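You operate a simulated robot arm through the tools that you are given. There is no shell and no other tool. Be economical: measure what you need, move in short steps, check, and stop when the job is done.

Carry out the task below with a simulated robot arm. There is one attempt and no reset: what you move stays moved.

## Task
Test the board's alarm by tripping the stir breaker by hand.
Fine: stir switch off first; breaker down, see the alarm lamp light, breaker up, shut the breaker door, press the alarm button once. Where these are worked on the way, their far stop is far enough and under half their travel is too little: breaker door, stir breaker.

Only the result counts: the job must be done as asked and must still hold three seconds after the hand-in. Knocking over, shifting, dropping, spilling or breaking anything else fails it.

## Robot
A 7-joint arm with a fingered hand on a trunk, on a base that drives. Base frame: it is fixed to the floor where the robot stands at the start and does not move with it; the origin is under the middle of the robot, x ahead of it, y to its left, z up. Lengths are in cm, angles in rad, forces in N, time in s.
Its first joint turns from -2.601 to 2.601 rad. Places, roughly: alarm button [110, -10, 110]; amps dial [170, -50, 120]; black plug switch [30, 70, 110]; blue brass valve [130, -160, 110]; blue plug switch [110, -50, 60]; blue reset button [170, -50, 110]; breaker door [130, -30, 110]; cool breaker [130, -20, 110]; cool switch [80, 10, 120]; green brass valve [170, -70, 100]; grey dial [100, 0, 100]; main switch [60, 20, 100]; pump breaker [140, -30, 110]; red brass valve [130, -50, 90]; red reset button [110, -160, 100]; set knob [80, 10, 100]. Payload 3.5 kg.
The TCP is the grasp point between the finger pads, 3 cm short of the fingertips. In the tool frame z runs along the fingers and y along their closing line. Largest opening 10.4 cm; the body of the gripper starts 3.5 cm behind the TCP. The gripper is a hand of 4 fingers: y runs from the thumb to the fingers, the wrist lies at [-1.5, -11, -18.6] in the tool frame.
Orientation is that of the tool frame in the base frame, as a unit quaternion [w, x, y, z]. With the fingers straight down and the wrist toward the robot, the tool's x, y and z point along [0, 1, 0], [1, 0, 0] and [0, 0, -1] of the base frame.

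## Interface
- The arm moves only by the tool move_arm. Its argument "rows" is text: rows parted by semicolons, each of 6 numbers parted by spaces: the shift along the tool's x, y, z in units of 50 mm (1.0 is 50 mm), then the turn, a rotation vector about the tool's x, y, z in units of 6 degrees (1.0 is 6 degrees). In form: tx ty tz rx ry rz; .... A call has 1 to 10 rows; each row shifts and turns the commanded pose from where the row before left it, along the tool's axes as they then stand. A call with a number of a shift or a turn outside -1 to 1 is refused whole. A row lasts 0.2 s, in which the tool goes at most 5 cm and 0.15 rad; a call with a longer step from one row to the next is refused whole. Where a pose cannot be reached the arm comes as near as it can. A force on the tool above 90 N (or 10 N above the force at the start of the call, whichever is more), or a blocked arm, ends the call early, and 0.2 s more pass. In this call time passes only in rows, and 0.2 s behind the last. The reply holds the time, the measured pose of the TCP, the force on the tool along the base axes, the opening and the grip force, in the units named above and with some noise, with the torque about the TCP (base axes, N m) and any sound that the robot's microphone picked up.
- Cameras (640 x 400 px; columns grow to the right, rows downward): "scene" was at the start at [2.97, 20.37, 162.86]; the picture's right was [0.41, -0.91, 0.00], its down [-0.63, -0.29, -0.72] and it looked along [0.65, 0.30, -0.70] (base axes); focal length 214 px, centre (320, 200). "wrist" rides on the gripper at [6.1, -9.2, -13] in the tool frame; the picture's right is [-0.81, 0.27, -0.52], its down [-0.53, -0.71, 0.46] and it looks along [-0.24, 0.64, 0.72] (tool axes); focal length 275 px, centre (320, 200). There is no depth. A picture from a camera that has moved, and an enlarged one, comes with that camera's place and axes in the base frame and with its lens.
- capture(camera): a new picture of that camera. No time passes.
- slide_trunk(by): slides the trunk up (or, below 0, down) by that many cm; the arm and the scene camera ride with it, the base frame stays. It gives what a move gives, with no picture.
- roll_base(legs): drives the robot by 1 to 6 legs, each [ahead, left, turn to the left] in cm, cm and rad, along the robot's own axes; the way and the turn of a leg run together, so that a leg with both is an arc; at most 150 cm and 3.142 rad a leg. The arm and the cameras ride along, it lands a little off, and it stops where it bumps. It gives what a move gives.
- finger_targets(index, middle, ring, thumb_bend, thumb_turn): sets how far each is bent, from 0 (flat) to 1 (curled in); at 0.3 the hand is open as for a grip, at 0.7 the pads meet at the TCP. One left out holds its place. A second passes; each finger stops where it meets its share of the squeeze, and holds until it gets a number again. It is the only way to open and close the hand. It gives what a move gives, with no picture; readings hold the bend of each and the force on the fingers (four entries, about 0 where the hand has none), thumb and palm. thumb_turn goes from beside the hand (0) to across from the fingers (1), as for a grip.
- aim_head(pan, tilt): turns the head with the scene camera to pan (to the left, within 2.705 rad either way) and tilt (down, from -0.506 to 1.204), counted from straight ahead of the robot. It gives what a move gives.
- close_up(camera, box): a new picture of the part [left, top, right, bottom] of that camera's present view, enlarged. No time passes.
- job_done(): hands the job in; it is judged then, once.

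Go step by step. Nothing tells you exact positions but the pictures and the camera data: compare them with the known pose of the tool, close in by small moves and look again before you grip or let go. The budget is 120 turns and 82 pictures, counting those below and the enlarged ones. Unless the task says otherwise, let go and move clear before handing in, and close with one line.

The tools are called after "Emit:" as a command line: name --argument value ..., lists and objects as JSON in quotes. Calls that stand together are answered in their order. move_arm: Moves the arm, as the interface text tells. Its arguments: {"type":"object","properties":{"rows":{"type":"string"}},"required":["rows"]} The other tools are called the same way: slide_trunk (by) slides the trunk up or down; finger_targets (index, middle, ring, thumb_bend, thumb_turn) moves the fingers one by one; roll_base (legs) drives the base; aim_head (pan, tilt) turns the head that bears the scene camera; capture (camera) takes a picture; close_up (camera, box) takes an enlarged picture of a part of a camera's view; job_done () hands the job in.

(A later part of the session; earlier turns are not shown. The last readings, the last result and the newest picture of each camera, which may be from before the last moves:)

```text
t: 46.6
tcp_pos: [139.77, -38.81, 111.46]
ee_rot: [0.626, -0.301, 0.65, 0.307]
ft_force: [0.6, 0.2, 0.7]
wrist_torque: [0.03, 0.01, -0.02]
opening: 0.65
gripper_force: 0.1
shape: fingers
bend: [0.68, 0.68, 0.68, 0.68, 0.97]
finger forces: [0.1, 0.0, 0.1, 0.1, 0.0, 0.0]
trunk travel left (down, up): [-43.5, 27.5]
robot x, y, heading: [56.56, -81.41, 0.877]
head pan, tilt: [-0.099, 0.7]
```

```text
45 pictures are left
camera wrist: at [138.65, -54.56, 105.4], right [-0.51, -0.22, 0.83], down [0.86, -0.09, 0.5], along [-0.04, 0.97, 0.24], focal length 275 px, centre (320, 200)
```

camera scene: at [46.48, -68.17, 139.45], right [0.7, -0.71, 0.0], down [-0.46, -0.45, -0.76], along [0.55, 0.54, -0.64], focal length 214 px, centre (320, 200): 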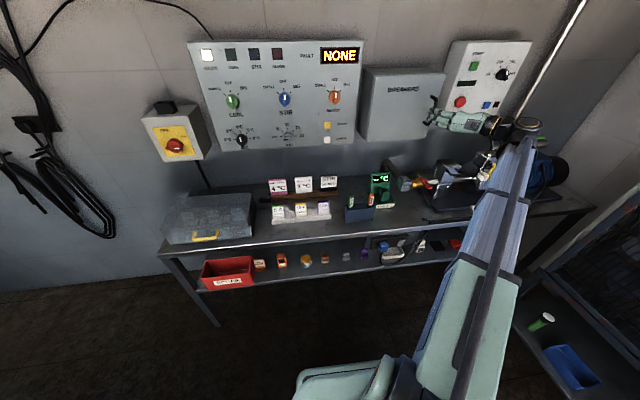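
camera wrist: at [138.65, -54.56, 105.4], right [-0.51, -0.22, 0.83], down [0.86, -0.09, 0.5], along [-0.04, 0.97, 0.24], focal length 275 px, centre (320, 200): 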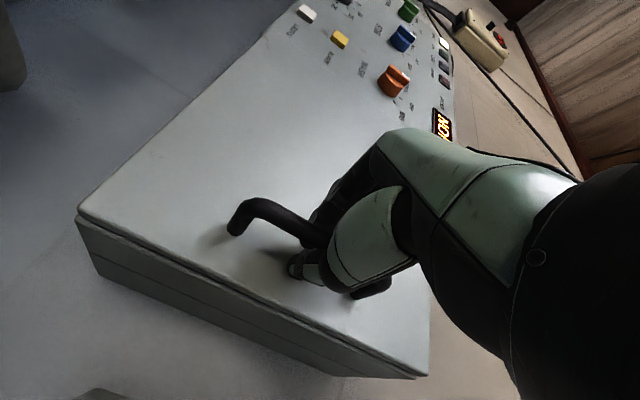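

The fingers closed without squeezing—the bar may be hooked inside. I'll pull gently and see.

Emit:
move_arm --rows "0 0 -0.3 0 0 0;0 0 -0.4 0 0 0"

Emit:
capture --camera "wrist"

```text
t: 47.2
tcp_pos: [137.49, -41.37, 111.31]
ee_rot: [0.626, -0.302, 0.65, 0.307]
ft_force: [-1.2, 2.9, 1.8]
wrist_torque: [0.02, -0.04, 0.03]
opening: 0.76
gripper_force: 1.6
shape: fingers
bend: [0.68, 0.68, 0.67, 0.67, 0.98]
finger forces: [0.6, 0.6, 1.0, 0.0, 0.5, 0.0]
trunk travel left (down, up): [-43.5, 27.5]
robot x, y, heading: [56.22, -81.06, 0.875]
head pan, tilt: [-0.099, 0.7]
```

```text
44 pictures are left
camera wrist: at [136.31, -57.26, 105.34], right [-0.51, -0.22, 0.83], down [0.86, -0.09, 0.5], along [-0.04, 0.97, 0.24], focal length 275 px, centre (320, 200)
```

wrist: 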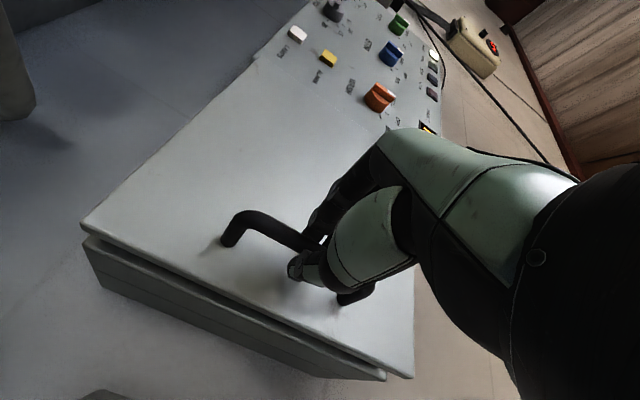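

The door is moving. Continue pulling along its arc in small steps.

Emit:
move_arm --rows "0 0.15 -0.5 0 0 0;0 0.2 -0.45 0 0 0;0 0.35 -0.5 0 0 0;0 0.35 -0.5 0 0 0;0 0.47 -0.4 0 0 0;0 0.47 -0.4 0 0 0"

Emit:
capture --camera "wrist"

Emit:
capture --camera "scene"

```text
t: 48.6
tcp_pos: [121.17, -45.87, 111.88]
ee_rot: [0.626, -0.301, 0.65, 0.307]
ft_force: [0.2, 0.3, -0.5]
wrist_torque: [0.02, 0.01, 0.0]
opening: 0.62
gripper_force: 0.0
shape: fingers
bend: [0.68, 0.68, 0.68, 0.68, 0.97]
finger forces: [0.1, 0.1, 0.0, 0.0, 0.1, 0.0]
trunk travel left (down, up): [-43.5, 27.5]
robot x, y, heading: [56.2, -81.36, 0.875]
head pan, tilt: [-0.099, 0.7]
```

```text
43 pictures are left
camera wrist: at [119.88, -61.76, 105.92], right [-0.51, -0.22, 0.83], down [0.86, -0.09, 0.5], along [-0.04, 0.97, 0.24], focal length 275 px, centre (320, 200)
```

wrist: 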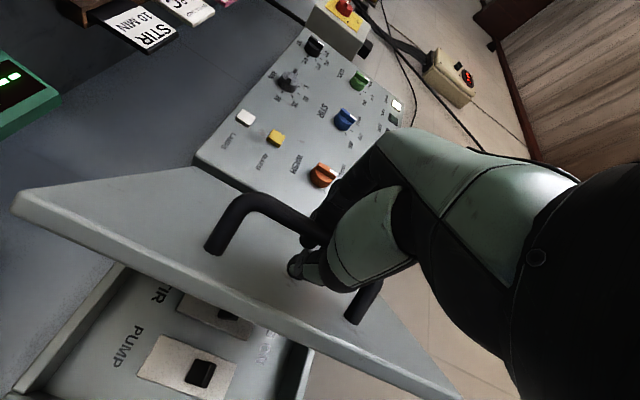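

```text
42 pictures are left
camera scene: at [46.47, -68.17, 139.44], right [0.7, -0.71, 0.0], down [-0.46, -0.45, -0.77], along [0.55, 0.54, -0.64], focal length 214 px, centre (320, 200)
```

scene: 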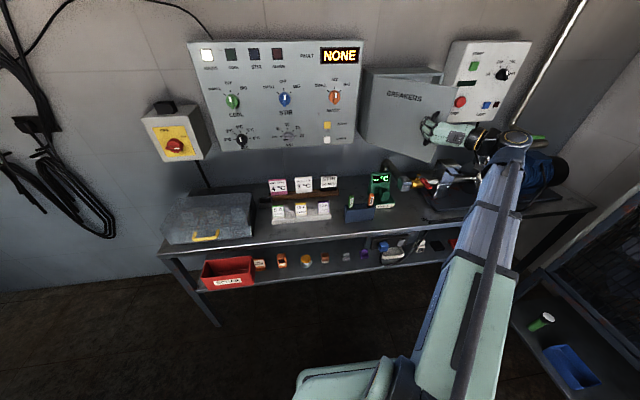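

The door is about half open and the breakers are visible. Continue opening.

Emit:
move_arm --rows "0 0.55 -0.3 0 0 0;0 0.55 -0.25 0 0 0;0 0.6 -0.15 0 0 0;0 0.6 -0.1 0 0 0;0 0.6 0 0 0 0;0 0.6 0 0 0 0"

Emit:
capture --camera "wrist"

Emit:
capture --camera "scene"

```text
t: 50.0
tcp_pos: [105.13, -37.91, 112.44]
ee_rot: [0.627, -0.301, 0.649, 0.307]
ft_force: [0.8, -0.4, 0.3]
wrist_torque: [0.01, -0.01, -0.01]
opening: 0.61
gripper_force: 0.1
shape: fingers
bend: [0.68, 0.68, 0.68, 0.68, 0.97]
finger forces: [0.0, 0.0, 0.0, 0.0, 0.1, 0.0]
trunk travel left (down, up): [-43.5, 27.5]
robot x, y, heading: [56.57, -81.23, 0.879]
head pan, tilt: [-0.099, 0.7]
```

```text
41 pictures are left
camera wrist: at [103.9, -53.81, 106.52], right [-0.51, -0.22, 0.83], down [0.86, -0.09, 0.5], along [-0.04, 0.97, 0.24], focal length 275 px, centre (320, 200)
```

wrist: 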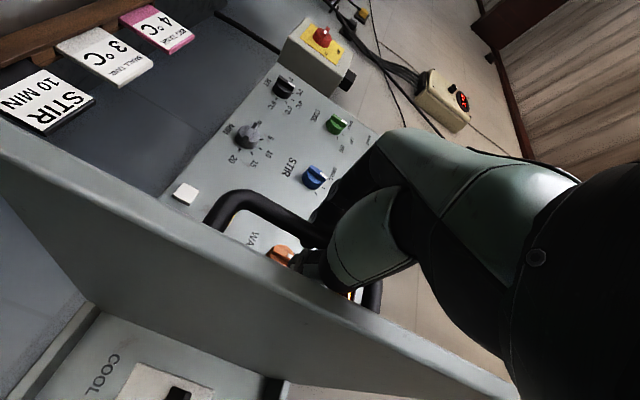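

```text
40 pictures are left
camera scene: at [46.47, -68.17, 139.44], right [0.7, -0.71, 0.0], down [-0.46, -0.45, -0.77], along [0.55, 0.54, -0.64], focal length 214 px, centre (320, 200)
```

scene: 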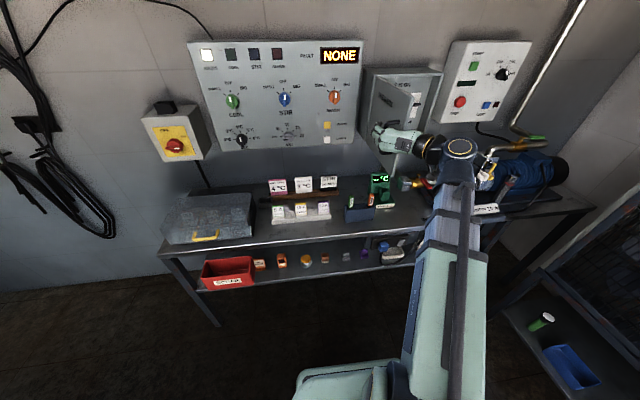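

The door is around 90° open. I'll push a little further left until it stops or clearly past, then release.

Emit:
move_arm --rows "0 0.6 0.05 0 0 0;0 0.6 0.1 0 0 0;0 0.6 0.15 0 0 0"

Emit:
capture --camera "wrist"

Emit:
close_up --camera "scene" --box '[340, 50, 490, 150]'

```text
t: 50.8
tcp_pos: [99.18, -31.56, 112.6]
ee_rot: [0.627, -0.298, 0.651, 0.307]
ft_force: [10.8, -22.6, -0.5]
wrist_torque: [-0.15, -0.05, -0.41]
opening: 2.94
gripper_force: 12.3
shape: fingers
bend: [0.68, 0.68, 0.68, 0.56, 0.96]
finger forces: [0.0, 0.0, 0.0, 0.1, 25.0, 0.0]
trunk travel left (down, up): [-43.5, 27.5]
robot x, y, heading: [56.41, -81.49, 0.87]
head pan, tilt: [-0.099, 0.7]
```

```text
39 pictures are left
camera wrist: at [97.87, -47.35, 106.64], right [-0.51, -0.22, 0.83], down [0.86, -0.1, 0.5], along [-0.03, 0.97, 0.24], focal length 275 px, centre (320, 200)
```

wrist: 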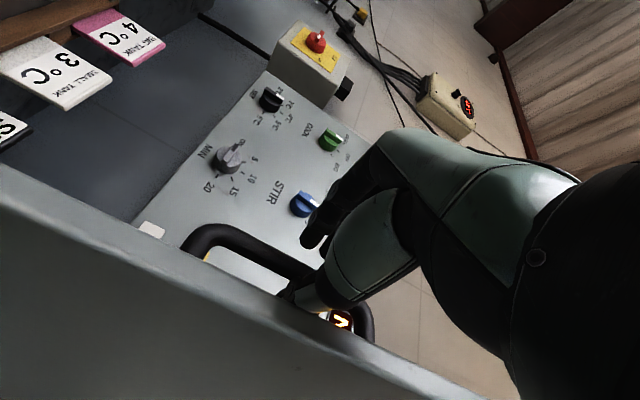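

```text
4.00 times, centred on (415, 100) of scene
camera zoom: at [46.67, -68.48, 139.48], right [0.7, -0.71, 0.0], down [-0.46, -0.45, -0.77], along [0.55, 0.54, -0.64], focal length 858 px, centre (-60, 600)
```

zoom: 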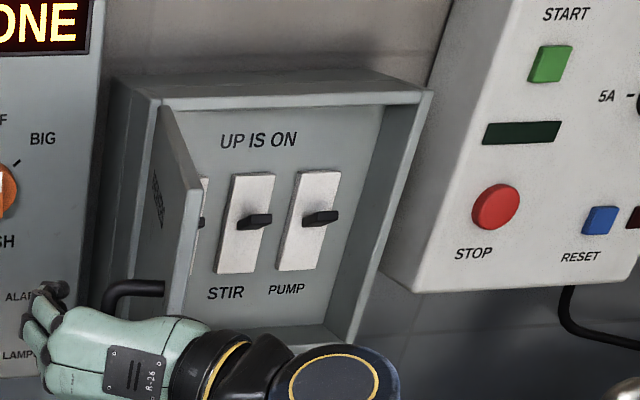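

The door is at its stop and the STIR breaker is visible. I'll ease off, open the fingers and withdraw straight back.

Emit:
move_arm --rows "0 -0.2 0 0 0 0"

Emit:
finger_targets --index 0.3 --middle 0.3 --ring 0.3 --thumb_bend 0.5

Emit:
move_arm --rows "0 0 -0.4 0 0 0;0 0 -0.5 0 0 0;0 0 -0.6 0 0 0;0 0 -0.7 0 0 0"

Emit:
capture --camera "wrist"

Emit:
close_up --camera "scene" --box '[320, 50, 470, 150]'

```text
t: 51.2
tcp_pos: [99.63, -31.93, 112.48]
ee_rot: [0.626, -0.301, 0.65, 0.308]
ft_force: [5.9, -16.1, -0.1]
wrist_torque: [-0.06, -0.04, -0.28]
opening: 2.19
gripper_force: 7.3
shape: fingers
bend: [0.68, 0.68, 0.68, 0.6, 0.97]
finger forces: [0.0, 0.0, 0.0, 0.0, 14.9, 0.0]
trunk travel left (down, up): [-43.5, 27.5]
robot x, y, heading: [56.66, -81.73, 0.875]
head pan, tilt: [-0.099, 0.7]
```

```text
t: 52.2
tcp_pos: [99.68, -31.78, 112.53]
ee_rot: [0.627, -0.302, 0.649, 0.308]
ft_force: [0.0, -0.2, -0.3]
wrist_torque: [-0.02, 0.02, 0.01]
opening: 7.79
gripper_force: 0.0
shape: fingers
bend: [0.3, 0.3, 0.3, 0.5, 0.97]
finger forces: [0.0, 0.0, 0.0, 0.1, 0.0, 0.0]
trunk travel left (down, up): [-43.5, 27.5]
robot x, y, heading: [56.45, -81.45, 0.877]
head pan, tilt: [-0.099, 0.7]
```

```text
t: 53.2
tcp_pos: [93.99, -39.74, 113.2]
ee_rot: [0.625, -0.304, 0.649, 0.308]
ft_force: [-0.2, -0.6, 0.2]
wrist_torque: [-0.01, 0.02, 0.0]
opening: 7.79
gripper_force: 0.2
shape: fingers
bend: [0.3, 0.3, 0.3, 0.5, 0.97]
finger forces: [0.0, 0.0, 0.1, 0.0, 0.0, 0.0]
out of reach, approached as far as the arm can: row 4
trunk travel left (down, up): [-43.5, 27.5]
robot x, y, heading: [56.35, -81.47, 0.877]
head pan, tilt: [-0.099, 0.7]
```

```text
37 pictures are left
camera wrist: at [92.84, -55.61, 107.39], right [-0.51, -0.22, 0.83], down [0.86, -0.09, 0.5], along [-0.04, 0.97, 0.24], focal length 275 px, centre (320, 200)
```

wrist: 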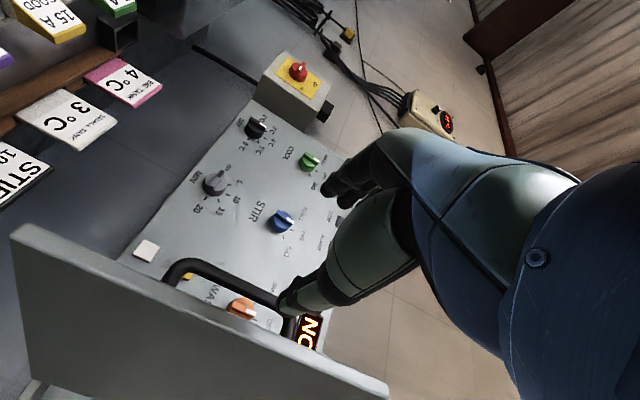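

```text
4.00 times, centred on (395, 100) of scene
camera zoom: at [46.5, -68.16, 139.44], right [0.7, -0.71, 0.0], down [-0.46, -0.45, -0.76], along [0.55, 0.54, -0.64], focal length 858 px, centre (20, 600)
```

zoom: 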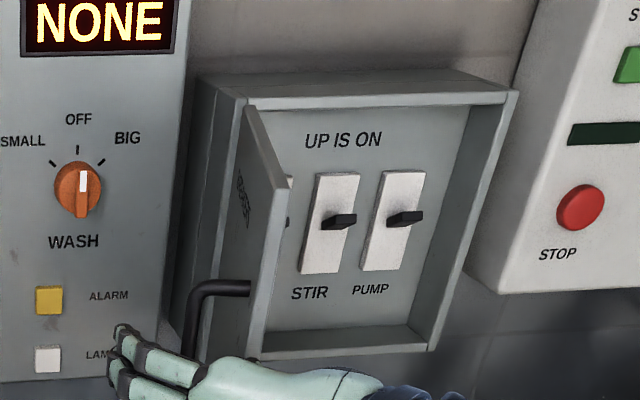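

Hand is clear and the door stays at its stop. STIR lever is at about (137, -26, 112). I'll form a single pointing finger and look at it.

Emit:
finger_targets --index 0.45 --middle 1.0 --ring 1.0 --thumb_bend 0.3 --thumb_turn 0.0

Emit:
capture --camera "wrist"

Emit:
close_up --camera "scene" --box '[320, 80, 470, 180]'

```text
t: 54.2
tcp_pos: [94.08, -39.63, 113.25]
ee_rot: [0.625, -0.302, 0.65, 0.308]
ft_force: [0.3, -0.2, -0.1]
wrist_torque: [0.01, 0.0, -0.01]
opening: 13.52
gripper_force: 0.0
shape: fingers
bend: [0.45, 1.0, 1.0, 0.3, 0.0]
finger forces: [0.0, 0.0, 0.0, 0.1, 0.0, 0.0]
trunk travel left (down, up): [-43.5, 27.5]
robot x, y, heading: [56.32, -81.55, 0.88]
head pan, tilt: [-0.099, 0.7]
```

```text
35 pictures are left
camera wrist: at [92.84, -55.6, 107.41], right [-0.51, -0.22, 0.83], down [0.86, -0.09, 0.5], along [-0.04, 0.97, 0.24], focal length 275 px, centre (320, 200)
```

wrist: 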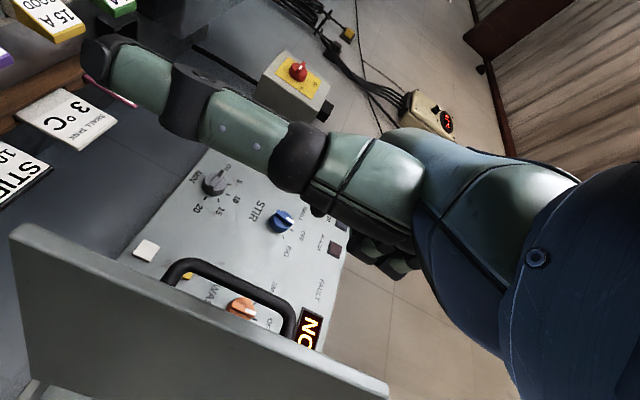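

```text
4.00 times, centred on (395, 130) of scene
camera zoom: at [46.48, -68.17, 139.44], right [0.7, -0.71, 0.0], down [-0.46, -0.45, -0.76], along [0.55, 0.54, -0.64], focal length 858 px, centre (20, 480)
```

zoom: 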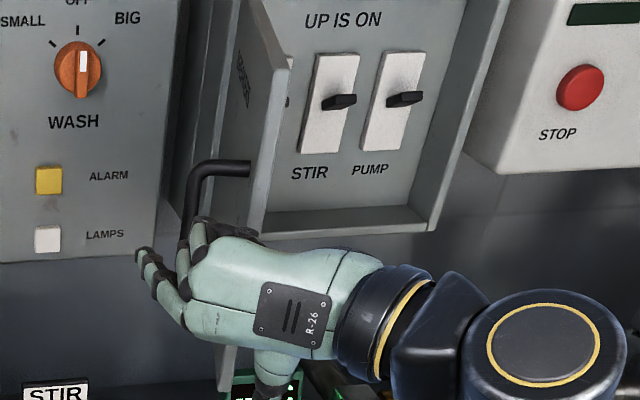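

The index is the lowest finger in this roll. A closed index–thumb pinch makes a compact poker at the TCP; I'll form that and look.

Emit:
finger_targets --index 0.7 --thumb_turn 1.0 --thumb_bend 0.3

Emit:
finger_targets --thumb_bend 0.7

Emit:
capture --camera "wrist"

Emit:
close_up --camera "scene" --box '[320, 90, 470, 190]'

```text
t: 55.2
tcp_pos: [94.14, -39.82, 113.27]
ee_rot: [0.626, -0.302, 0.65, 0.307]
ft_force: [0.5, 0.1, 0.4]
wrist_torque: [-0.02, 0.01, -0.02]
opening: 5.21
gripper_force: 0.1
shape: fingers
bend: [0.7, 1.0, 1.0, 0.3, 0.97]
finger forces: [0.1, 0.0, 0.0, 0.0, 0.1, 0.0]
trunk travel left (down, up): [-43.5, 27.5]
robot x, y, heading: [55.96, -81.39, 0.878]
head pan, tilt: [-0.099, 0.7]
```

```text
t: 56.2
tcp_pos: [94.02, -39.74, 113.26]
ee_rot: [0.626, -0.303, 0.65, 0.307]
ft_force: [0.8, -0.9, 0.9]
wrist_torque: [0.0, 0.0, -0.02]
opening: 0.17
gripper_force: 0.1
shape: fingers
bend: [0.7, 1.0, 1.0, 0.7, 1.0]
finger forces: [0.0, 0.0, 0.0, 0.0, 0.0, 0.0]
trunk travel left (down, up): [-43.5, 27.5]
robot x, y, heading: [56.37, -81.73, 0.874]
head pan, tilt: [-0.099, 0.7]
```

```text
33 pictures are left
camera wrist: at [92.84, -55.6, 107.41], right [-0.51, -0.22, 0.83], down [0.86, -0.09, 0.5], along [-0.04, 0.97, 0.24], focal length 275 px, centre (320, 200)
```

wrist: 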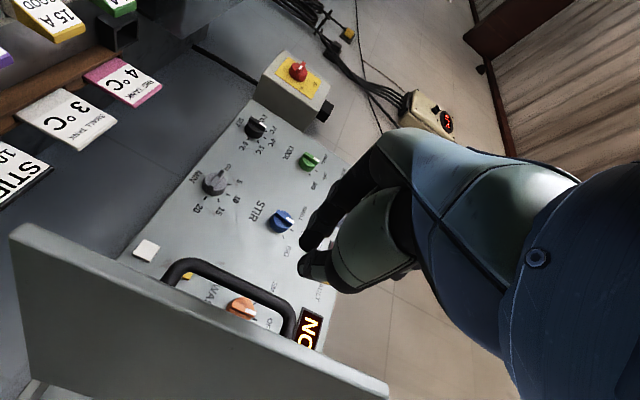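

```text
4.00 times, centred on (395, 140) of scene
camera zoom: at [46.48, -68.17, 139.44], right [0.7, -0.71, 0.0], down [-0.46, -0.45, -0.76], along [0.55, 0.54, -0.64], focal length 858 px, centre (20, 440)
```

zoom: 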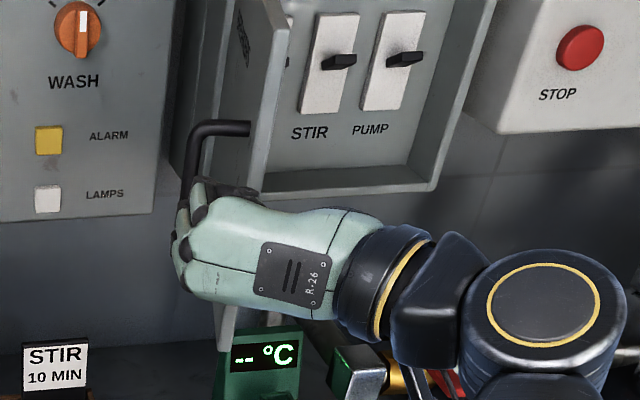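

The poker's tip lies about 1 cm below the TCP axis. I'll move right past the open door, raise slightly, then go partway toward the box and look.

Emit:
move_arm --rows "-0.4 -1 0 0 0 0;-0.3 -1 0 0 0 0;0 -1 0 0 0 0;0 -1 0 0 0 0;0 -0.9 0 0 0 0;0 0 1 0 0 0;0 0 1 0 0 0;0 0 1 0 0 0;0 0 1 0 0 0;0 0 1 0 0 0"

Emit:
capture --camera "wrist"

Emit:
close_up --camera "scene" --box '[340, 50, 490, 150]'

```text
refused: row 1 steps farther than a row can; nothing moved
```

```text
31 pictures are left
camera wrist: at [92.84, -55.6, 107.41], right [-0.51, -0.22, 0.83], down [0.86, -0.09, 0.5], along [-0.04, 0.97, 0.24], focal length 275 px, centre (320, 200)
```

wrist: 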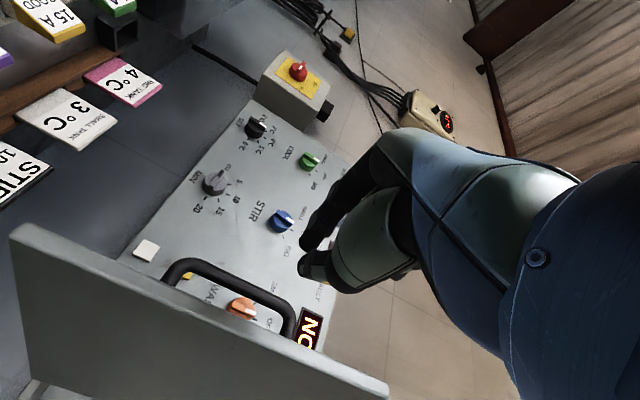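

```text
4.00 times, centred on (415, 100) of scene
camera zoom: at [46.48, -68.17, 139.44], right [0.7, -0.71, 0.0], down [-0.46, -0.45, -0.76], along [0.55, 0.54, -0.64], focal length 858 px, centre (-60, 600)
```

zoom: 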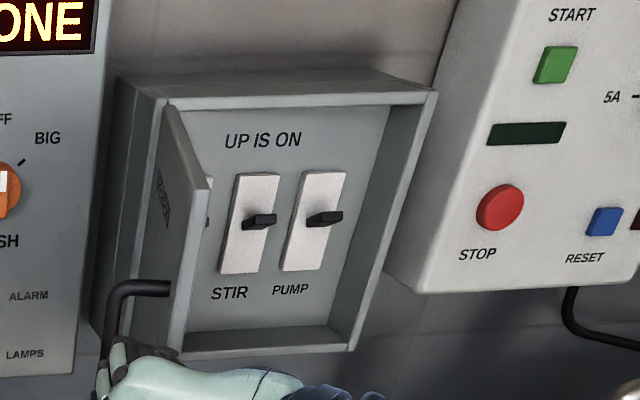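

The step was too long; repeat in smaller steps.

Emit:
move_arm --rows "-0.7 0 0 0 0 0;0 -1 0 0 0 0;0 -1 0 0 0 0;0 -1 0 0 0 0;0 -1 0 0 0 0;0 -0.9 0 0 0 0;0 0 1 0 0 0;0 0 1 0 0 0;0 0 1 0 0 0;0 0 1 0 0 0"

Emit:
move_arm --rows "0 0 1 0 0 0"

Emit:
capture --camera "wrist"

Emit:
close_up --camera "scene" --box '[340, 50, 490, 150]'

```text
t: 58.4
tcp_pos: [125.53, -39.33, 116.13]
ee_rot: [0.626, -0.301, 0.65, 0.308]
ft_force: [-0.8, 0.2, 0.2]
wrist_torque: [0.02, -0.03, -0.03]
opening: 0.13
gripper_force: 0.0
shape: fingers
bend: [0.7, 1.0, 1.0, 0.7, 1.0]
finger forces: [0.0, 0.1, 0.0, 0.1, 0.0, 0.0]
trunk travel left (down, up): [-43.5, 27.5]
robot x, y, heading: [56.73, -81.74, 0.877]
head pan, tilt: [-0.099, 0.7]
```

```text
t: 58.8
tcp_pos: [128.79, -35.68, 116.09]
ee_rot: [0.627, -0.301, 0.649, 0.307]
ft_force: [-0.2, -0.7, 0.2]
wrist_torque: [-0.02, 0.02, -0.01]
opening: 0.16
gripper_force: 0.2
shape: fingers
bend: [0.7, 1.0, 1.0, 0.7, 1.0]
finger forces: [0.0, 0.0, 0.0, 0.1, 0.0, 0.1]
trunk travel left (down, up): [-43.5, 27.5]
robot x, y, heading: [56.11, -81.09, 0.878]
head pan, tilt: [-0.099, 0.7]
```

```text
29 pictures are left
camera wrist: at [127.56, -51.52, 110.12], right [-0.51, -0.22, 0.83], down [0.86, -0.09, 0.51], along [-0.04, 0.97, 0.24], focal length 275 px, centre (320, 200)
```

wrist: 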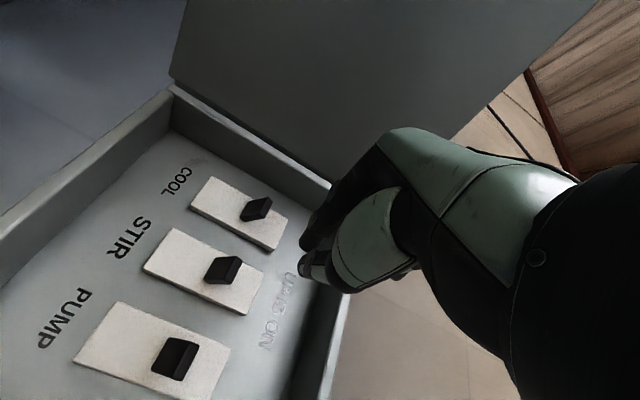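

```text
4.00 times, centred on (415, 100) of scene
camera zoom: at [46.47, -68.2, 139.44], right [0.7, -0.71, 0.0], down [-0.46, -0.45, -0.77], along [0.55, 0.54, -0.64], focal length 858 px, centre (-60, 600)
```

zoom: 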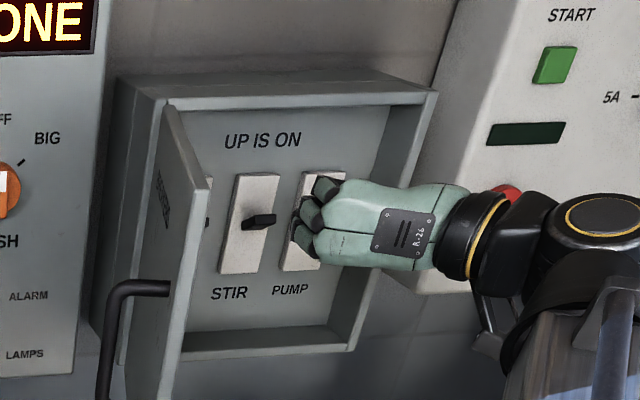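

Levers are clear in the wrist view; STIR lever at a≈121.8, z≈112.3. I'm centred above it. Raise slightly and advance over the lever.

Emit:
move_arm --rows "-0.22 0 0 0 0 0;0 0 0.7 0 0 0;0 0 0.6 0 0 0;0 0 0.5 0 0 0;0 0 0.3 0 0 0"

Emit:
capture --camera "wrist"

Emit:
close_up --camera "scene" --box '[355, 65, 460, 135]'

```text
t: 60.0
tcp_pos: [135.5, -27.63, 116.73]
ee_rot: [0.626, -0.302, 0.65, 0.307]
ft_force: [0.4, -0.6, 0.2]
wrist_torque: [-0.01, -0.01, 0.03]
opening: 0.15
gripper_force: 0.0
shape: fingers
bend: [0.7, 1.0, 1.0, 0.7, 1.0]
finger forces: [0.0, 0.0, 0.0, 0.1, 0.0, 0.0]
trunk travel left (down, up): [-43.5, 27.5]
robot x, y, heading: [56.2, -81.5, 0.876]
head pan, tilt: [-0.099, 0.7]
```

```text
27 pictures are left
camera wrist: at [134.29, -43.37, 110.68], right [-0.51, -0.22, 0.83], down [0.86, -0.09, 0.5], along [-0.04, 0.97, 0.24], focal length 275 px, centre (320, 200)
```

wrist: 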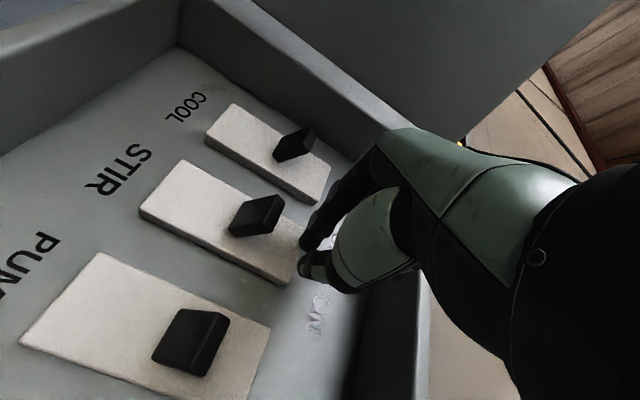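

```text
5.71 times, centred on (408, 100) of scene
camera zoom: at [46.48, -68.17, 139.44], right [0.7, -0.71, 0.0], down [-0.46, -0.45, -0.76], along [0.55, 0.54, -0.64], focal length 1226 px, centre (-180, 771)
```

zoom: 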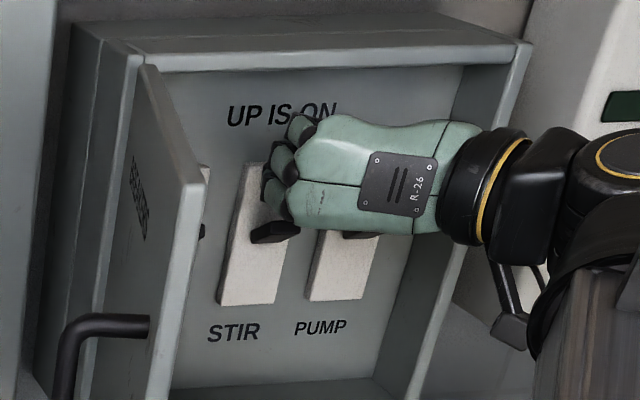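

The poker sits just above the STIR lever. I'll nudge in 0.7 cm and push down in small steps, watching force.

Emit:
move_arm --rows "0 0 0.14 0 0 0;0.2 0 0 0 0 0;0.2 0 0 0 0 0;0.2 0 0 0 0 0"

Emit:
capture --camera "wrist"

```text
t: 61.0
tcp_pos: [135.74, -27.26, 113.66]
ee_rot: [0.627, -0.301, 0.649, 0.308]
ft_force: [-7.9, -10.7, 5.2]
wrist_torque: [0.08, 0.0, -0.09]
opening: 0.0
gripper_force: 7.1
shape: fingers
bend: [0.7, 1.0, 1.0, 0.71, 1.0]
finger forces: [5.3, 0.0, 0.0, 0.1, 9.1, 0.0]
trunk travel left (down, up): [-43.5, 27.5]
robot x, y, heading: [56.68, -81.64, 0.879]
head pan, tilt: [-0.099, 0.7]
```

```text
25 pictures are left
camera wrist: at [134.43, -43.09, 107.68], right [-0.51, -0.22, 0.83], down [0.86, -0.09, 0.51], along [-0.04, 0.97, 0.24], focal length 275 px, centre (320, 200)
```

wrist: 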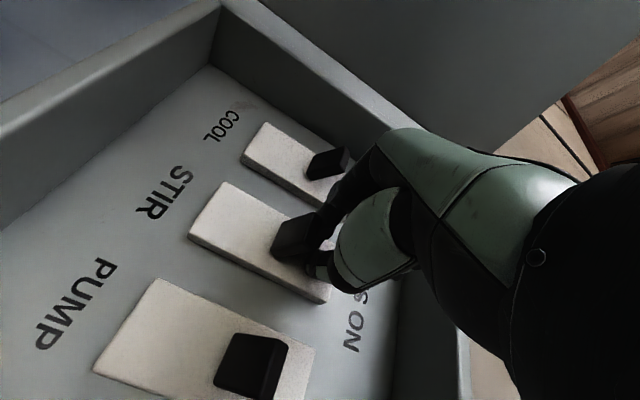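

Contact with the lever. Continue pushing down, easing back slightly.

Emit:
move_arm --rows "0.2 0 -0.06 0 0 0;0.2 0 0 0 0 0;0.2 0 0 0 0 0"

Emit:
capture --camera "wrist"

```text
t: 61.8
tcp_pos: [135.44, -27.62, 111.41]
ee_rot: [0.63, -0.298, 0.647, 0.309]
ft_force: [16.4, 3.7, 55.1]
wrist_torque: [1.42, -0.56, -0.4]
opening: 0.21
gripper_force: 27.5
shape: fingers
bend: [0.69, 1.0, 1.0, 0.7, 1.0]
finger forces: [52.9, 0.0, 0.0, 0.1, 1.9, 0.1]
trunk travel left (down, up): [-43.5, 27.5]
robot x, y, heading: [56.31, -81.73, 0.877]
head pan, tilt: [-0.099, 0.7]
```

```text
24 pictures are left
camera wrist: at [134.19, -43.43, 105.31], right [-0.52, -0.23, 0.82], down [0.86, -0.1, 0.51], along [-0.04, 0.97, 0.25], focal length 275 px, centre (320, 200)
```

wrist: 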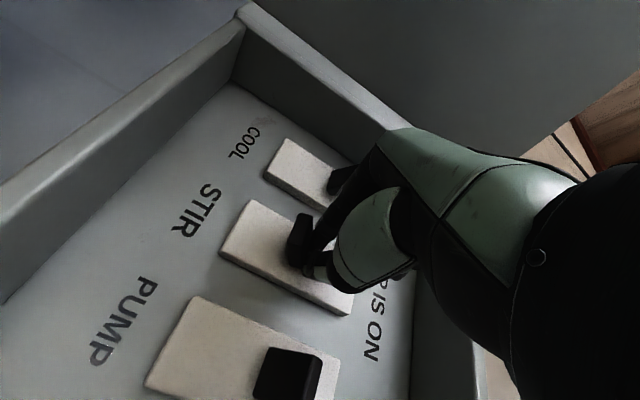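

The lever seems down at its stop (55 N). Raise slightly to relieve and check the alarm lamp.

Emit:
move_arm --rows "-0.2 0 0 0 0 0"

Emit:
capture --camera "scene"

```text
t: 62.2
tcp_pos: [135.14, -27.38, 111.75]
ee_rot: [0.627, -0.301, 0.649, 0.309]
ft_force: [7.9, 1.4, 35.2]
wrist_torque: [0.86, -0.45, -0.19]
opening: 0.07
gripper_force: 17.8
shape: fingers
bend: [0.7, 1.0, 1.0, 0.69, 1.0]
finger forces: [35.3, 0.1, 0.0, 0.0, 0.6, 0.1]
trunk travel left (down, up): [-43.5, 27.5]
robot x, y, heading: [55.92, -81.82, 0.877]
head pan, tilt: [-0.099, 0.7]
```

```text
23 pictures are left
camera scene: at [46.24, -68.4, 139.43], right [0.7, -0.71, 0.0], down [-0.46, -0.45, -0.77], along [0.55, 0.54, -0.64], focal length 214 px, centre (320, 200)
```

scene: 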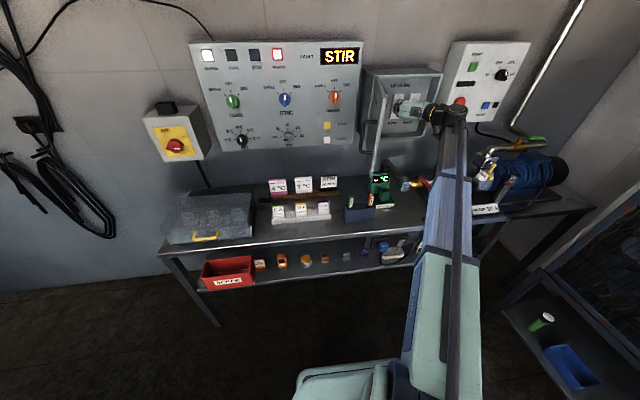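

The ALARM lamp is lit and the fault display reads STIR. Now lift off, back out, and reshape so the top finger (ring) becomes the poker for pushing up.

Emit:
move_arm --rows "-0.5 0 0 0 0 0;-0.3 0 -0.3 0 0 0;0 0 -0.8 0 0 0;0 0 -0.9 0 0 0"

Emit:
finger_targets --index 1.0 --middle 0.7 --ring 0.65 --thumb_bend 0.7

Emit:
capture --camera "wrist"

Emit:
close_up --camera "scene" --box '[355, 65, 460, 135]'

```text
t: 63.2
tcp_pos: [129.01, -35.25, 115.62]
ee_rot: [0.626, -0.302, 0.649, 0.308]
ft_force: [0.3, 0.0, -0.2]
wrist_torque: [-0.01, 0.02, -0.02]
opening: 0.11
gripper_force: 0.1
shape: fingers
bend: [0.7, 1.0, 1.0, 0.7, 1.0]
finger forces: [0.0, 0.1, 0.0, 0.0, 0.0, 0.0]
trunk travel left (down, up): [-43.5, 27.5]
robot x, y, heading: [56.32, -81.59, 0.882]
head pan, tilt: [-0.099, 0.7]
```

```text
t: 64.2
tcp_pos: [129.01, -35.08, 115.74]
ee_rot: [0.627, -0.302, 0.649, 0.307]
ft_force: [0.2, -0.2, 0.1]
wrist_torque: [0.02, 0.0, 0.0]
opening: 0.73
gripper_force: 0.0
shape: fingers
bend: [0.82, 0.7, 0.65, 0.66, 1.0]
finger forces: [0.0, 0.0, 0.0, 0.0, 0.0, 0.1]
trunk travel left (down, up): [-43.5, 27.5]
robot x, y, heading: [56.66, -81.37, 0.879]
head pan, tilt: [-0.099, 0.7]
```

```text
22 pictures are left
camera wrist: at [127.79, -50.95, 109.76], right [-0.51, -0.22, 0.83], down [0.86, -0.09, 0.5], along [-0.04, 0.97, 0.24], focal length 275 px, centre (320, 200)
```

wrist: 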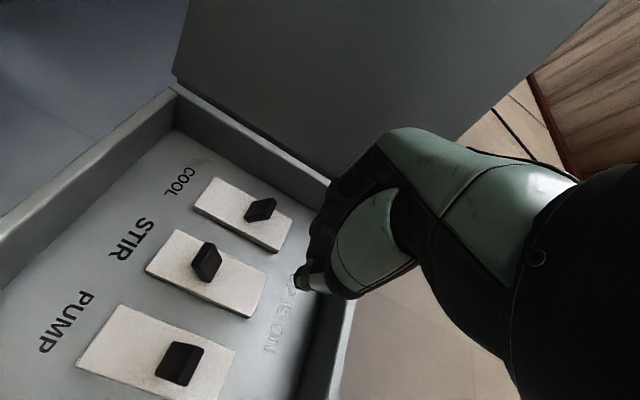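

```text
5.71 times, centred on (408, 100) of scene
camera zoom: at [46.48, -68.17, 139.44], right [0.7, -0.71, 0.0], down [-0.46, -0.45, -0.76], along [0.55, 0.54, -0.64], focal length 1226 px, centre (-180, 771)
```

zoom: 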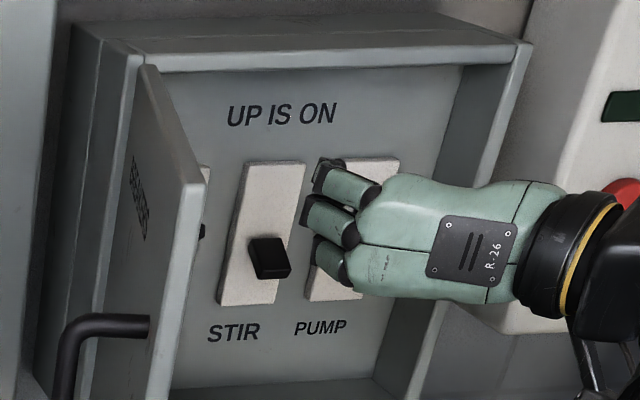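

The STIR lever is down. Rather than a tight reach underneath, I'll pinch the lever sideways between index and thumb and lift it; first open a small pinch and align at lever height.

Emit:
finger_targets --index 0.52 --middle 1.0 --ring 1.0 --thumb_bend 0.52

Emit:
move_arm --rows "0.45 0 0 0 0 0;0.43 0 0 0 0 0;0 0 0.6 0 0 0;0 0 0.5 0 0 0"

Emit:
capture --camera "wrist"

```text
t: 65.2
tcp_pos: [128.92, -35.14, 115.7]
ee_rot: [0.626, -0.302, 0.65, 0.308]
ft_force: [0.5, 0.5, 0.7]
wrist_torque: [0.01, -0.01, -0.02]
opening: 4.59
gripper_force: 0.1
shape: fingers
bend: [0.52, 1.0, 1.0, 0.52, 1.0]
finger forces: [0.1, 0.1, 0.0, 0.1, 0.0, 0.0]
trunk travel left (down, up): [-43.5, 27.5]
robot x, y, heading: [56.15, -81.9, 0.875]
head pan, tilt: [-0.099, 0.7]
```

```text
t: 66.2
tcp_pos: [132.55, -30.55, 111.26]
ee_rot: [0.626, -0.302, 0.65, 0.308]
ft_force: [-0.3, -0.4, 0.3]
wrist_torque: [0.03, -0.04, 0.02]
opening: 4.6
gripper_force: 0.2
shape: fingers
bend: [0.52, 1.0, 1.0, 0.52, 1.0]
finger forces: [0.0, 0.0, 0.0, 0.1, 0.0, 0.1]
trunk travel left (down, up): [-43.5, 27.5]
robot x, y, heading: [56.22, -81.41, 0.875]
head pan, tilt: [-0.099, 0.7]
```

```text
20 pictures are left
camera wrist: at [131.42, -46.42, 105.29], right [-0.51, -0.22, 0.83], down [0.86, -0.09, 0.5], along [-0.04, 0.97, 0.24], focal length 275 px, centre (320, 200)
```

wrist: 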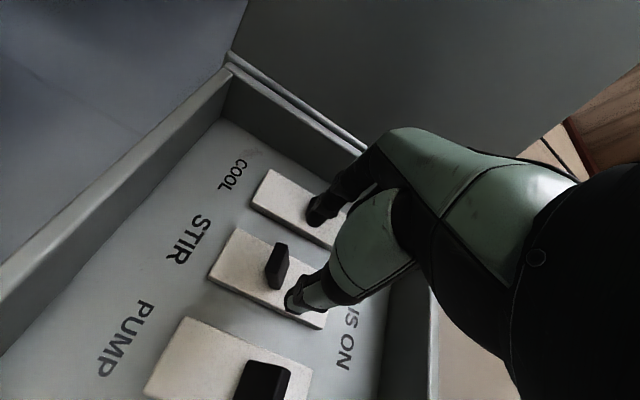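

The lever lines up with the pinch. Advance 4.5 cm and close on it.

Emit:
move_arm --rows "0 0 0.5 0 0 0;0 0 0.4 0 0 0"

Emit:
finger_targets --index 0.72 --thumb_bend 0.72

Emit:
capture --camera "wrist"

```text
t: 66.8
tcp_pos: [135.13, -27.49, 111.24]
ee_rot: [0.626, -0.303, 0.65, 0.308]
ft_force: [-11.6, -16.6, -1.8]
wrist_torque: [-0.23, 0.08, 0.7]
opening: 4.68
gripper_force: 10.0
shape: fingers
bend: [0.52, 1.0, 1.0, 0.52, 1.0]
finger forces: [20.0, 0.1, 0.1, 0.0, 0.0, 0.1]
trunk travel left (down, up): [-43.5, 27.5]
robot x, y, heading: [56.27, -81.64, 0.872]
head pan, tilt: [-0.099, 0.7]
```

```text
t: 67.8
tcp_pos: [135.28, -27.47, 111.43]
ee_rot: [0.627, -0.302, 0.649, 0.308]
ft_force: [-18.5, -22.8, -2.5]
wrist_torque: [-0.24, 0.23, 1.08]
opening: 3.35
gripper_force: 18.2
shape: fingers
bend: [0.53, 1.0, 1.0, 0.64, 1.0]
finger forces: [30.0, 0.1, 0.0, 0.0, 6.3, 0.1]
trunk travel left (down, up): [-43.5, 27.5]
robot x, y, heading: [56.19, -81.72, 0.877]
head pan, tilt: [-0.099, 0.7]
```

```text
19 pictures are left
camera wrist: at [134.07, -43.26, 105.45], right [-0.51, -0.23, 0.83], down [0.86, -0.09, 0.51], along [-0.04, 0.97, 0.24], focal length 275 px, centre (320, 200)
```

wrist: 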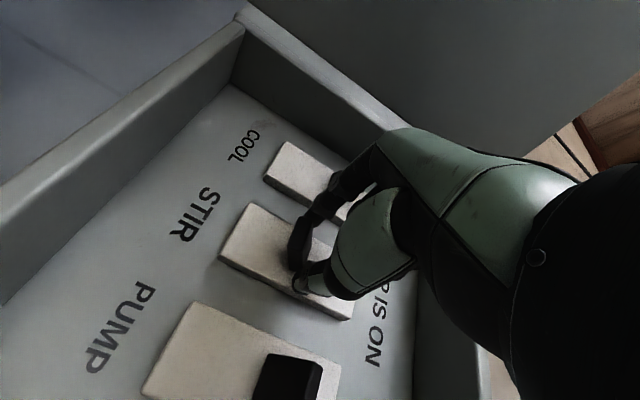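

The index is pressing on the plate; back off slightly so it can close around the lever.

Emit:
move_arm --rows "0 0 -0.14 0 0 0"

Emit:
finger_targets --index 0.74 --thumb_bend 0.74

Emit:
capture --camera "wrist"

```text
t: 68.2
tcp_pos: [135.08, -27.62, 111.3]
ee_rot: [0.627, -0.301, 0.65, 0.307]
ft_force: [3.4, 1.9, 1.6]
wrist_torque: [0.02, -0.04, -0.06]
opening: 1.3
gripper_force: 3.1
shape: fingers
bend: [0.63, 1.0, 1.0, 0.69, 1.0]
finger forces: [1.1, 0.0, 0.1, 0.0, 5.5, 0.0]
trunk travel left (down, up): [-43.5, 27.5]
robot x, y, heading: [56.45, -81.46, 0.88]
head pan, tilt: [-0.099, 0.7]
```

```text
t: 69.2
tcp_pos: [134.97, -27.66, 111.26]
ee_rot: [0.627, -0.303, 0.649, 0.308]
ft_force: [2.5, 5.8, 4.0]
wrist_torque: [0.13, -0.1, -0.02]
opening: 1.14
gripper_force: 7.2
shape: fingers
bend: [0.71, 1.0, 1.0, 0.68, 1.0]
finger forces: [7.5, 0.1, 0.0, 0.0, 7.1, 0.1]
trunk travel left (down, up): [-43.5, 27.5]
robot x, y, heading: [56.14, -81.1, 0.874]
head pan, tilt: [-0.099, 0.7]
```

```text
18 pictures are left
camera wrist: at [133.74, -43.52, 105.34], right [-0.51, -0.22, 0.83], down [0.86, -0.09, 0.5], along [-0.04, 0.97, 0.24], focal length 275 px, centre (320, 200)
```

wrist: 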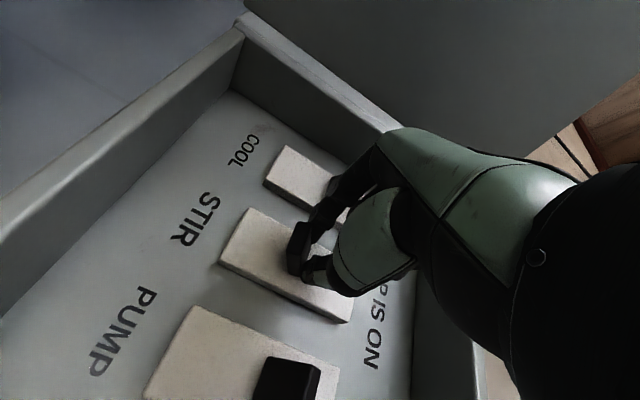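

The lever is pinched (1.1 cm, 7 N). Lift it.

Emit:
move_arm --rows "-0.2 0 -0.04 0 0 0;-0.2 0 0 0 0 0;-0.2 0 0 0 0 0;-0.16 0 0.04 0 0 0"

Emit:
capture --camera "wrist"

```text
t: 70.2
tcp_pos: [134.92, -27.76, 115.0]
ee_rot: [0.627, -0.302, 0.649, 0.307]
ft_force: [0.0, -1.0, -0.2]
wrist_torque: [-0.01, 0.02, 0.0]
opening: 0.02
gripper_force: 0.0
shape: fingers
bend: [0.73, 1.0, 1.0, 0.73, 1.0]
finger forces: [0.1, 0.0, 0.0, 0.0, 0.1, 0.0]
trunk travel left (down, up): [-43.5, 27.5]
robot x, y, heading: [56.6, -81.24, 0.877]
head pan, tilt: [-0.099, 0.7]
```

```text
17 pictures are left
camera wrist: at [133.82, -43.7, 109.17], right [-0.51, -0.22, 0.83], down [0.86, -0.09, 0.51], along [-0.04, 0.97, 0.24], focal length 275 px, centre (320, 200)
```

wrist: 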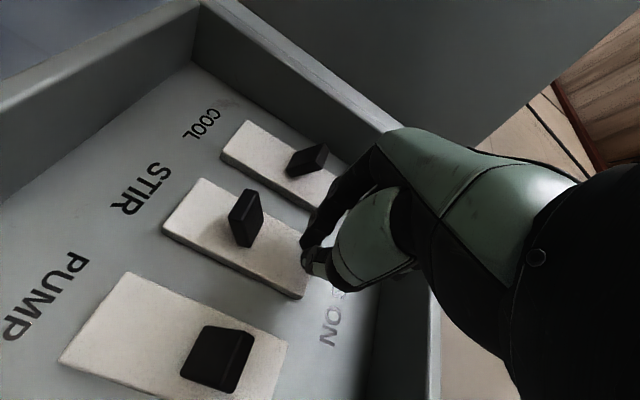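

The pinch slipped; the lever is still down. I'll back off, tilt the hand up 20° so the fist clears, and push up from below with the closed index–thumb poker.

Emit:
move_arm --rows "0 0 -0.7 0 0 0;0 0 -0.7 0 0 0;0 0 0 0 -0.83 0;0 0 0 0 -0.83 0;0 0 0 0 -0.83 0;0 0 0 0 -0.83 0;0.7 0 -0.25 0 0 0;0.7 0 -0.25 0 0 0"

Emit:
capture --camera "wrist"

```text
t: 72.0
tcp_pos: [128.82, -34.63, 112.48]
ee_rot: [0.677, -0.268, 0.596, 0.337]
ft_force: [-1.5, -0.2, -0.7]
wrist_torque: [0.01, 0.0, -0.01]
opening: 0.0
gripper_force: 0.0
shape: fingers
bend: [0.73, 1.0, 1.0, 0.73, 1.0]
finger forces: [0.1, 0.1, 0.1, 0.0, 0.1, 0.0]
out of reach, approached as far as the arm can: row 5, 6, 7, 8
trunk travel left (down, up): [-43.5, 27.5]
robot x, y, heading: [56.12, -81.42, 0.877]
head pan, tilt: [-0.099, 0.7]
```

```text
16 pictures are left
camera wrist: at [128.31, -49.36, 104.28], right [-0.59, -0.33, 0.74], down [0.81, -0.17, 0.57], along [-0.06, 0.93, 0.37], focal length 275 px, centre (320, 200)
```

wrist: 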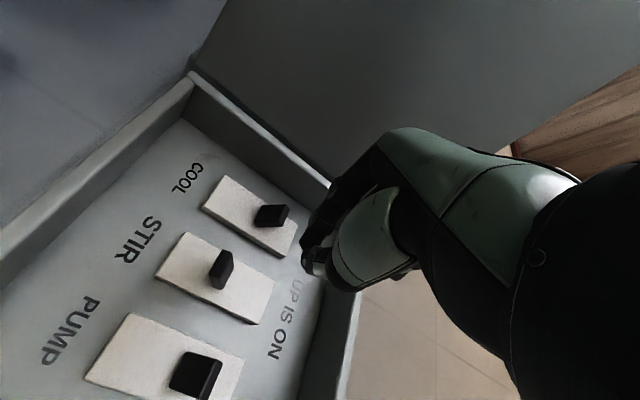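

The arm's low limit blocked it. Check clearance below before lowering the trunk.

Emit:
aim_head --pan -0.35 --tilt 0.75

Emit:
capture --camera "scene"

```text
t: 72.8
tcp_pos: [128.88, -34.51, 112.56]
ee_rot: [0.677, -0.268, 0.597, 0.337]
ft_force: [0.6, -0.4, -1.2]
wrist_torque: [0.02, -0.08, 0.01]
opening: 0.0
gripper_force: 0.0
shape: fingers
bend: [0.73, 1.0, 1.0, 0.73, 1.0]
finger forces: [0.0, 0.0, 0.0, 0.0, 0.0, 0.0]
trunk travel left (down, up): [-43.5, 27.5]
robot x, y, heading: [56.56, -81.57, 0.876]
head pan, tilt: [-0.351, 0.75]
```

```text
15 pictures are left
camera scene: at [47.59, -69.96, 139.02], right [0.5, -0.86, 0.0], down [-0.59, -0.34, -0.73], along [0.63, 0.37, -0.68], focal length 214 px, centre (320, 200)
```

scene: 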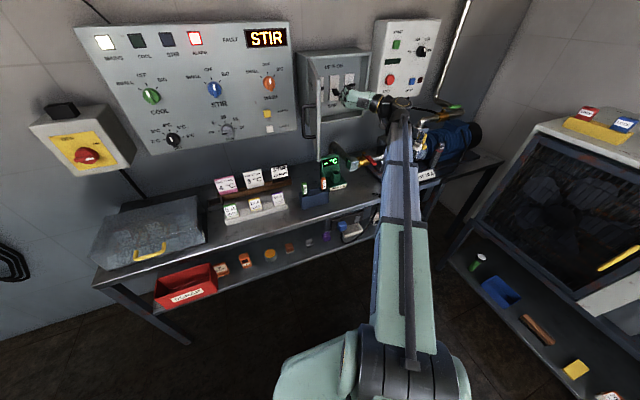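

There looks to be roughly 10 cm clearance over the pump valves. Lower the trunk 6 cm while the hand is outside the box, then finish the tilt.

Emit:
slide_trunk --by -6

Emit:
move_arm --rows "0 0 0 0 -0.8 0;0 0 0 0 -0.7 0"

Emit:
capture --camera "wrist"

```text
t: 73.8
tcp_pos: [128.87, -34.62, 106.52]
ee_rot: [0.677, -0.269, 0.597, 0.336]
ft_force: [0.3, -0.6, 0.1]
wrist_torque: [0.03, 0.01, 0.02]
opening: 0.01
gripper_force: 0.1
shape: fingers
bend: [0.73, 1.0, 1.0, 0.73, 1.0]
finger forces: [0.0, 0.1, 0.1, 0.0, 0.1, 0.0]
trunk travel left (down, up): [-37.5, 33.5]
robot x, y, heading: [56.45, -81.36, 0.874]
head pan, tilt: [-0.351, 0.75]
```

```text
t: 74.4
tcp_pos: [128.89, -34.54, 106.41]
ee_rot: [0.677, -0.268, 0.597, 0.336]
ft_force: [-0.6, 0.1, -0.1]
wrist_torque: [0.0, 0.0, 0.0]
opening: 0.0
gripper_force: 0.0
shape: fingers
bend: [0.73, 1.0, 1.0, 0.73, 1.0]
finger forces: [0.1, 0.1, 0.1, 0.0, 0.1, 0.1]
out of reach, approached as far as the arm can: row 1, 2
trunk travel left (down, up): [-37.5, 33.5]
robot x, y, heading: [56.43, -81.19, 0.877]
head pan, tilt: [-0.351, 0.75]
```

```text
14 pictures are left
camera wrist: at [128.32, -49.35, 98.29], right [-0.59, -0.33, 0.74], down [0.81, -0.17, 0.57], along [-0.06, 0.93, 0.37], focal length 275 px, centre (320, 200)
```

wrist: 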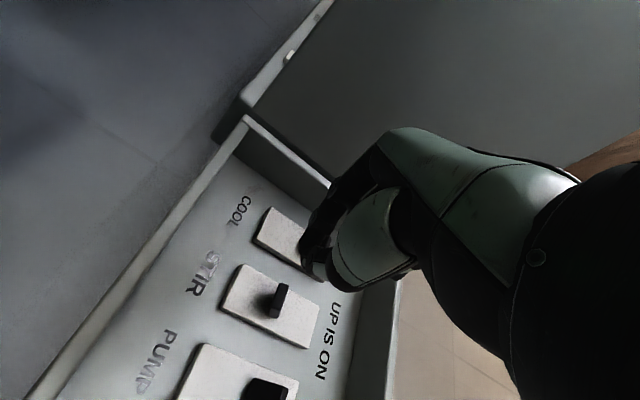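

Tilted 8°, poker top is about 2 cm below the lever. Advance under it.

Emit:
move_arm --rows "0.073 -0.08 0.5 0 0 0;0.073 0 0.5 0 0 0;0.073 0 0.5 0 0 0;0.073 0 0.5 0 0 0"

Emit:
capture --camera "wrist"

```text
t: 75.4
tcp_pos: [135.55, -27.11, 107.72]
ee_rot: [0.673, -0.27, 0.601, 0.336]
ft_force: [0.9, 0.4, 0.3]
wrist_torque: [-0.01, 0.0, -0.02]
opening: 0.02
gripper_force: 0.0
shape: fingers
bend: [0.73, 1.0, 1.0, 0.73, 1.0]
finger forces: [0.0, 0.1, 0.0, 0.1, 0.1, 0.0]
out of reach, approached as far as the arm can: row 3, 4
trunk travel left (down, up): [-37.5, 33.5]
robot x, y, heading: [56.59, -81.56, 0.874]
head pan, tilt: [-0.351, 0.75]
```

```text
13 pictures are left
camera wrist: at [134.77, -42.02, 99.53], right [-0.58, -0.33, 0.75], down [0.81, -0.17, 0.56], along [-0.06, 0.93, 0.36], focal length 275 px, centre (320, 200)
```

wrist: 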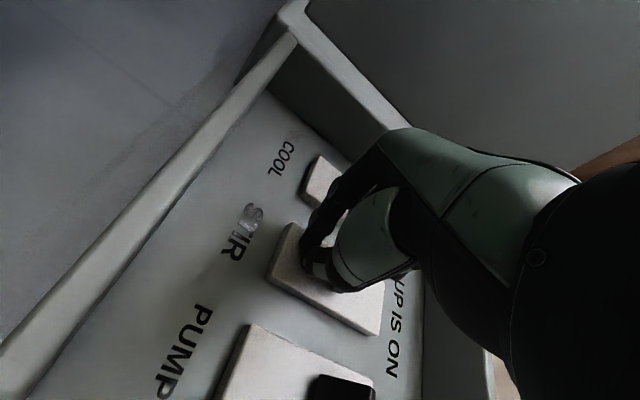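

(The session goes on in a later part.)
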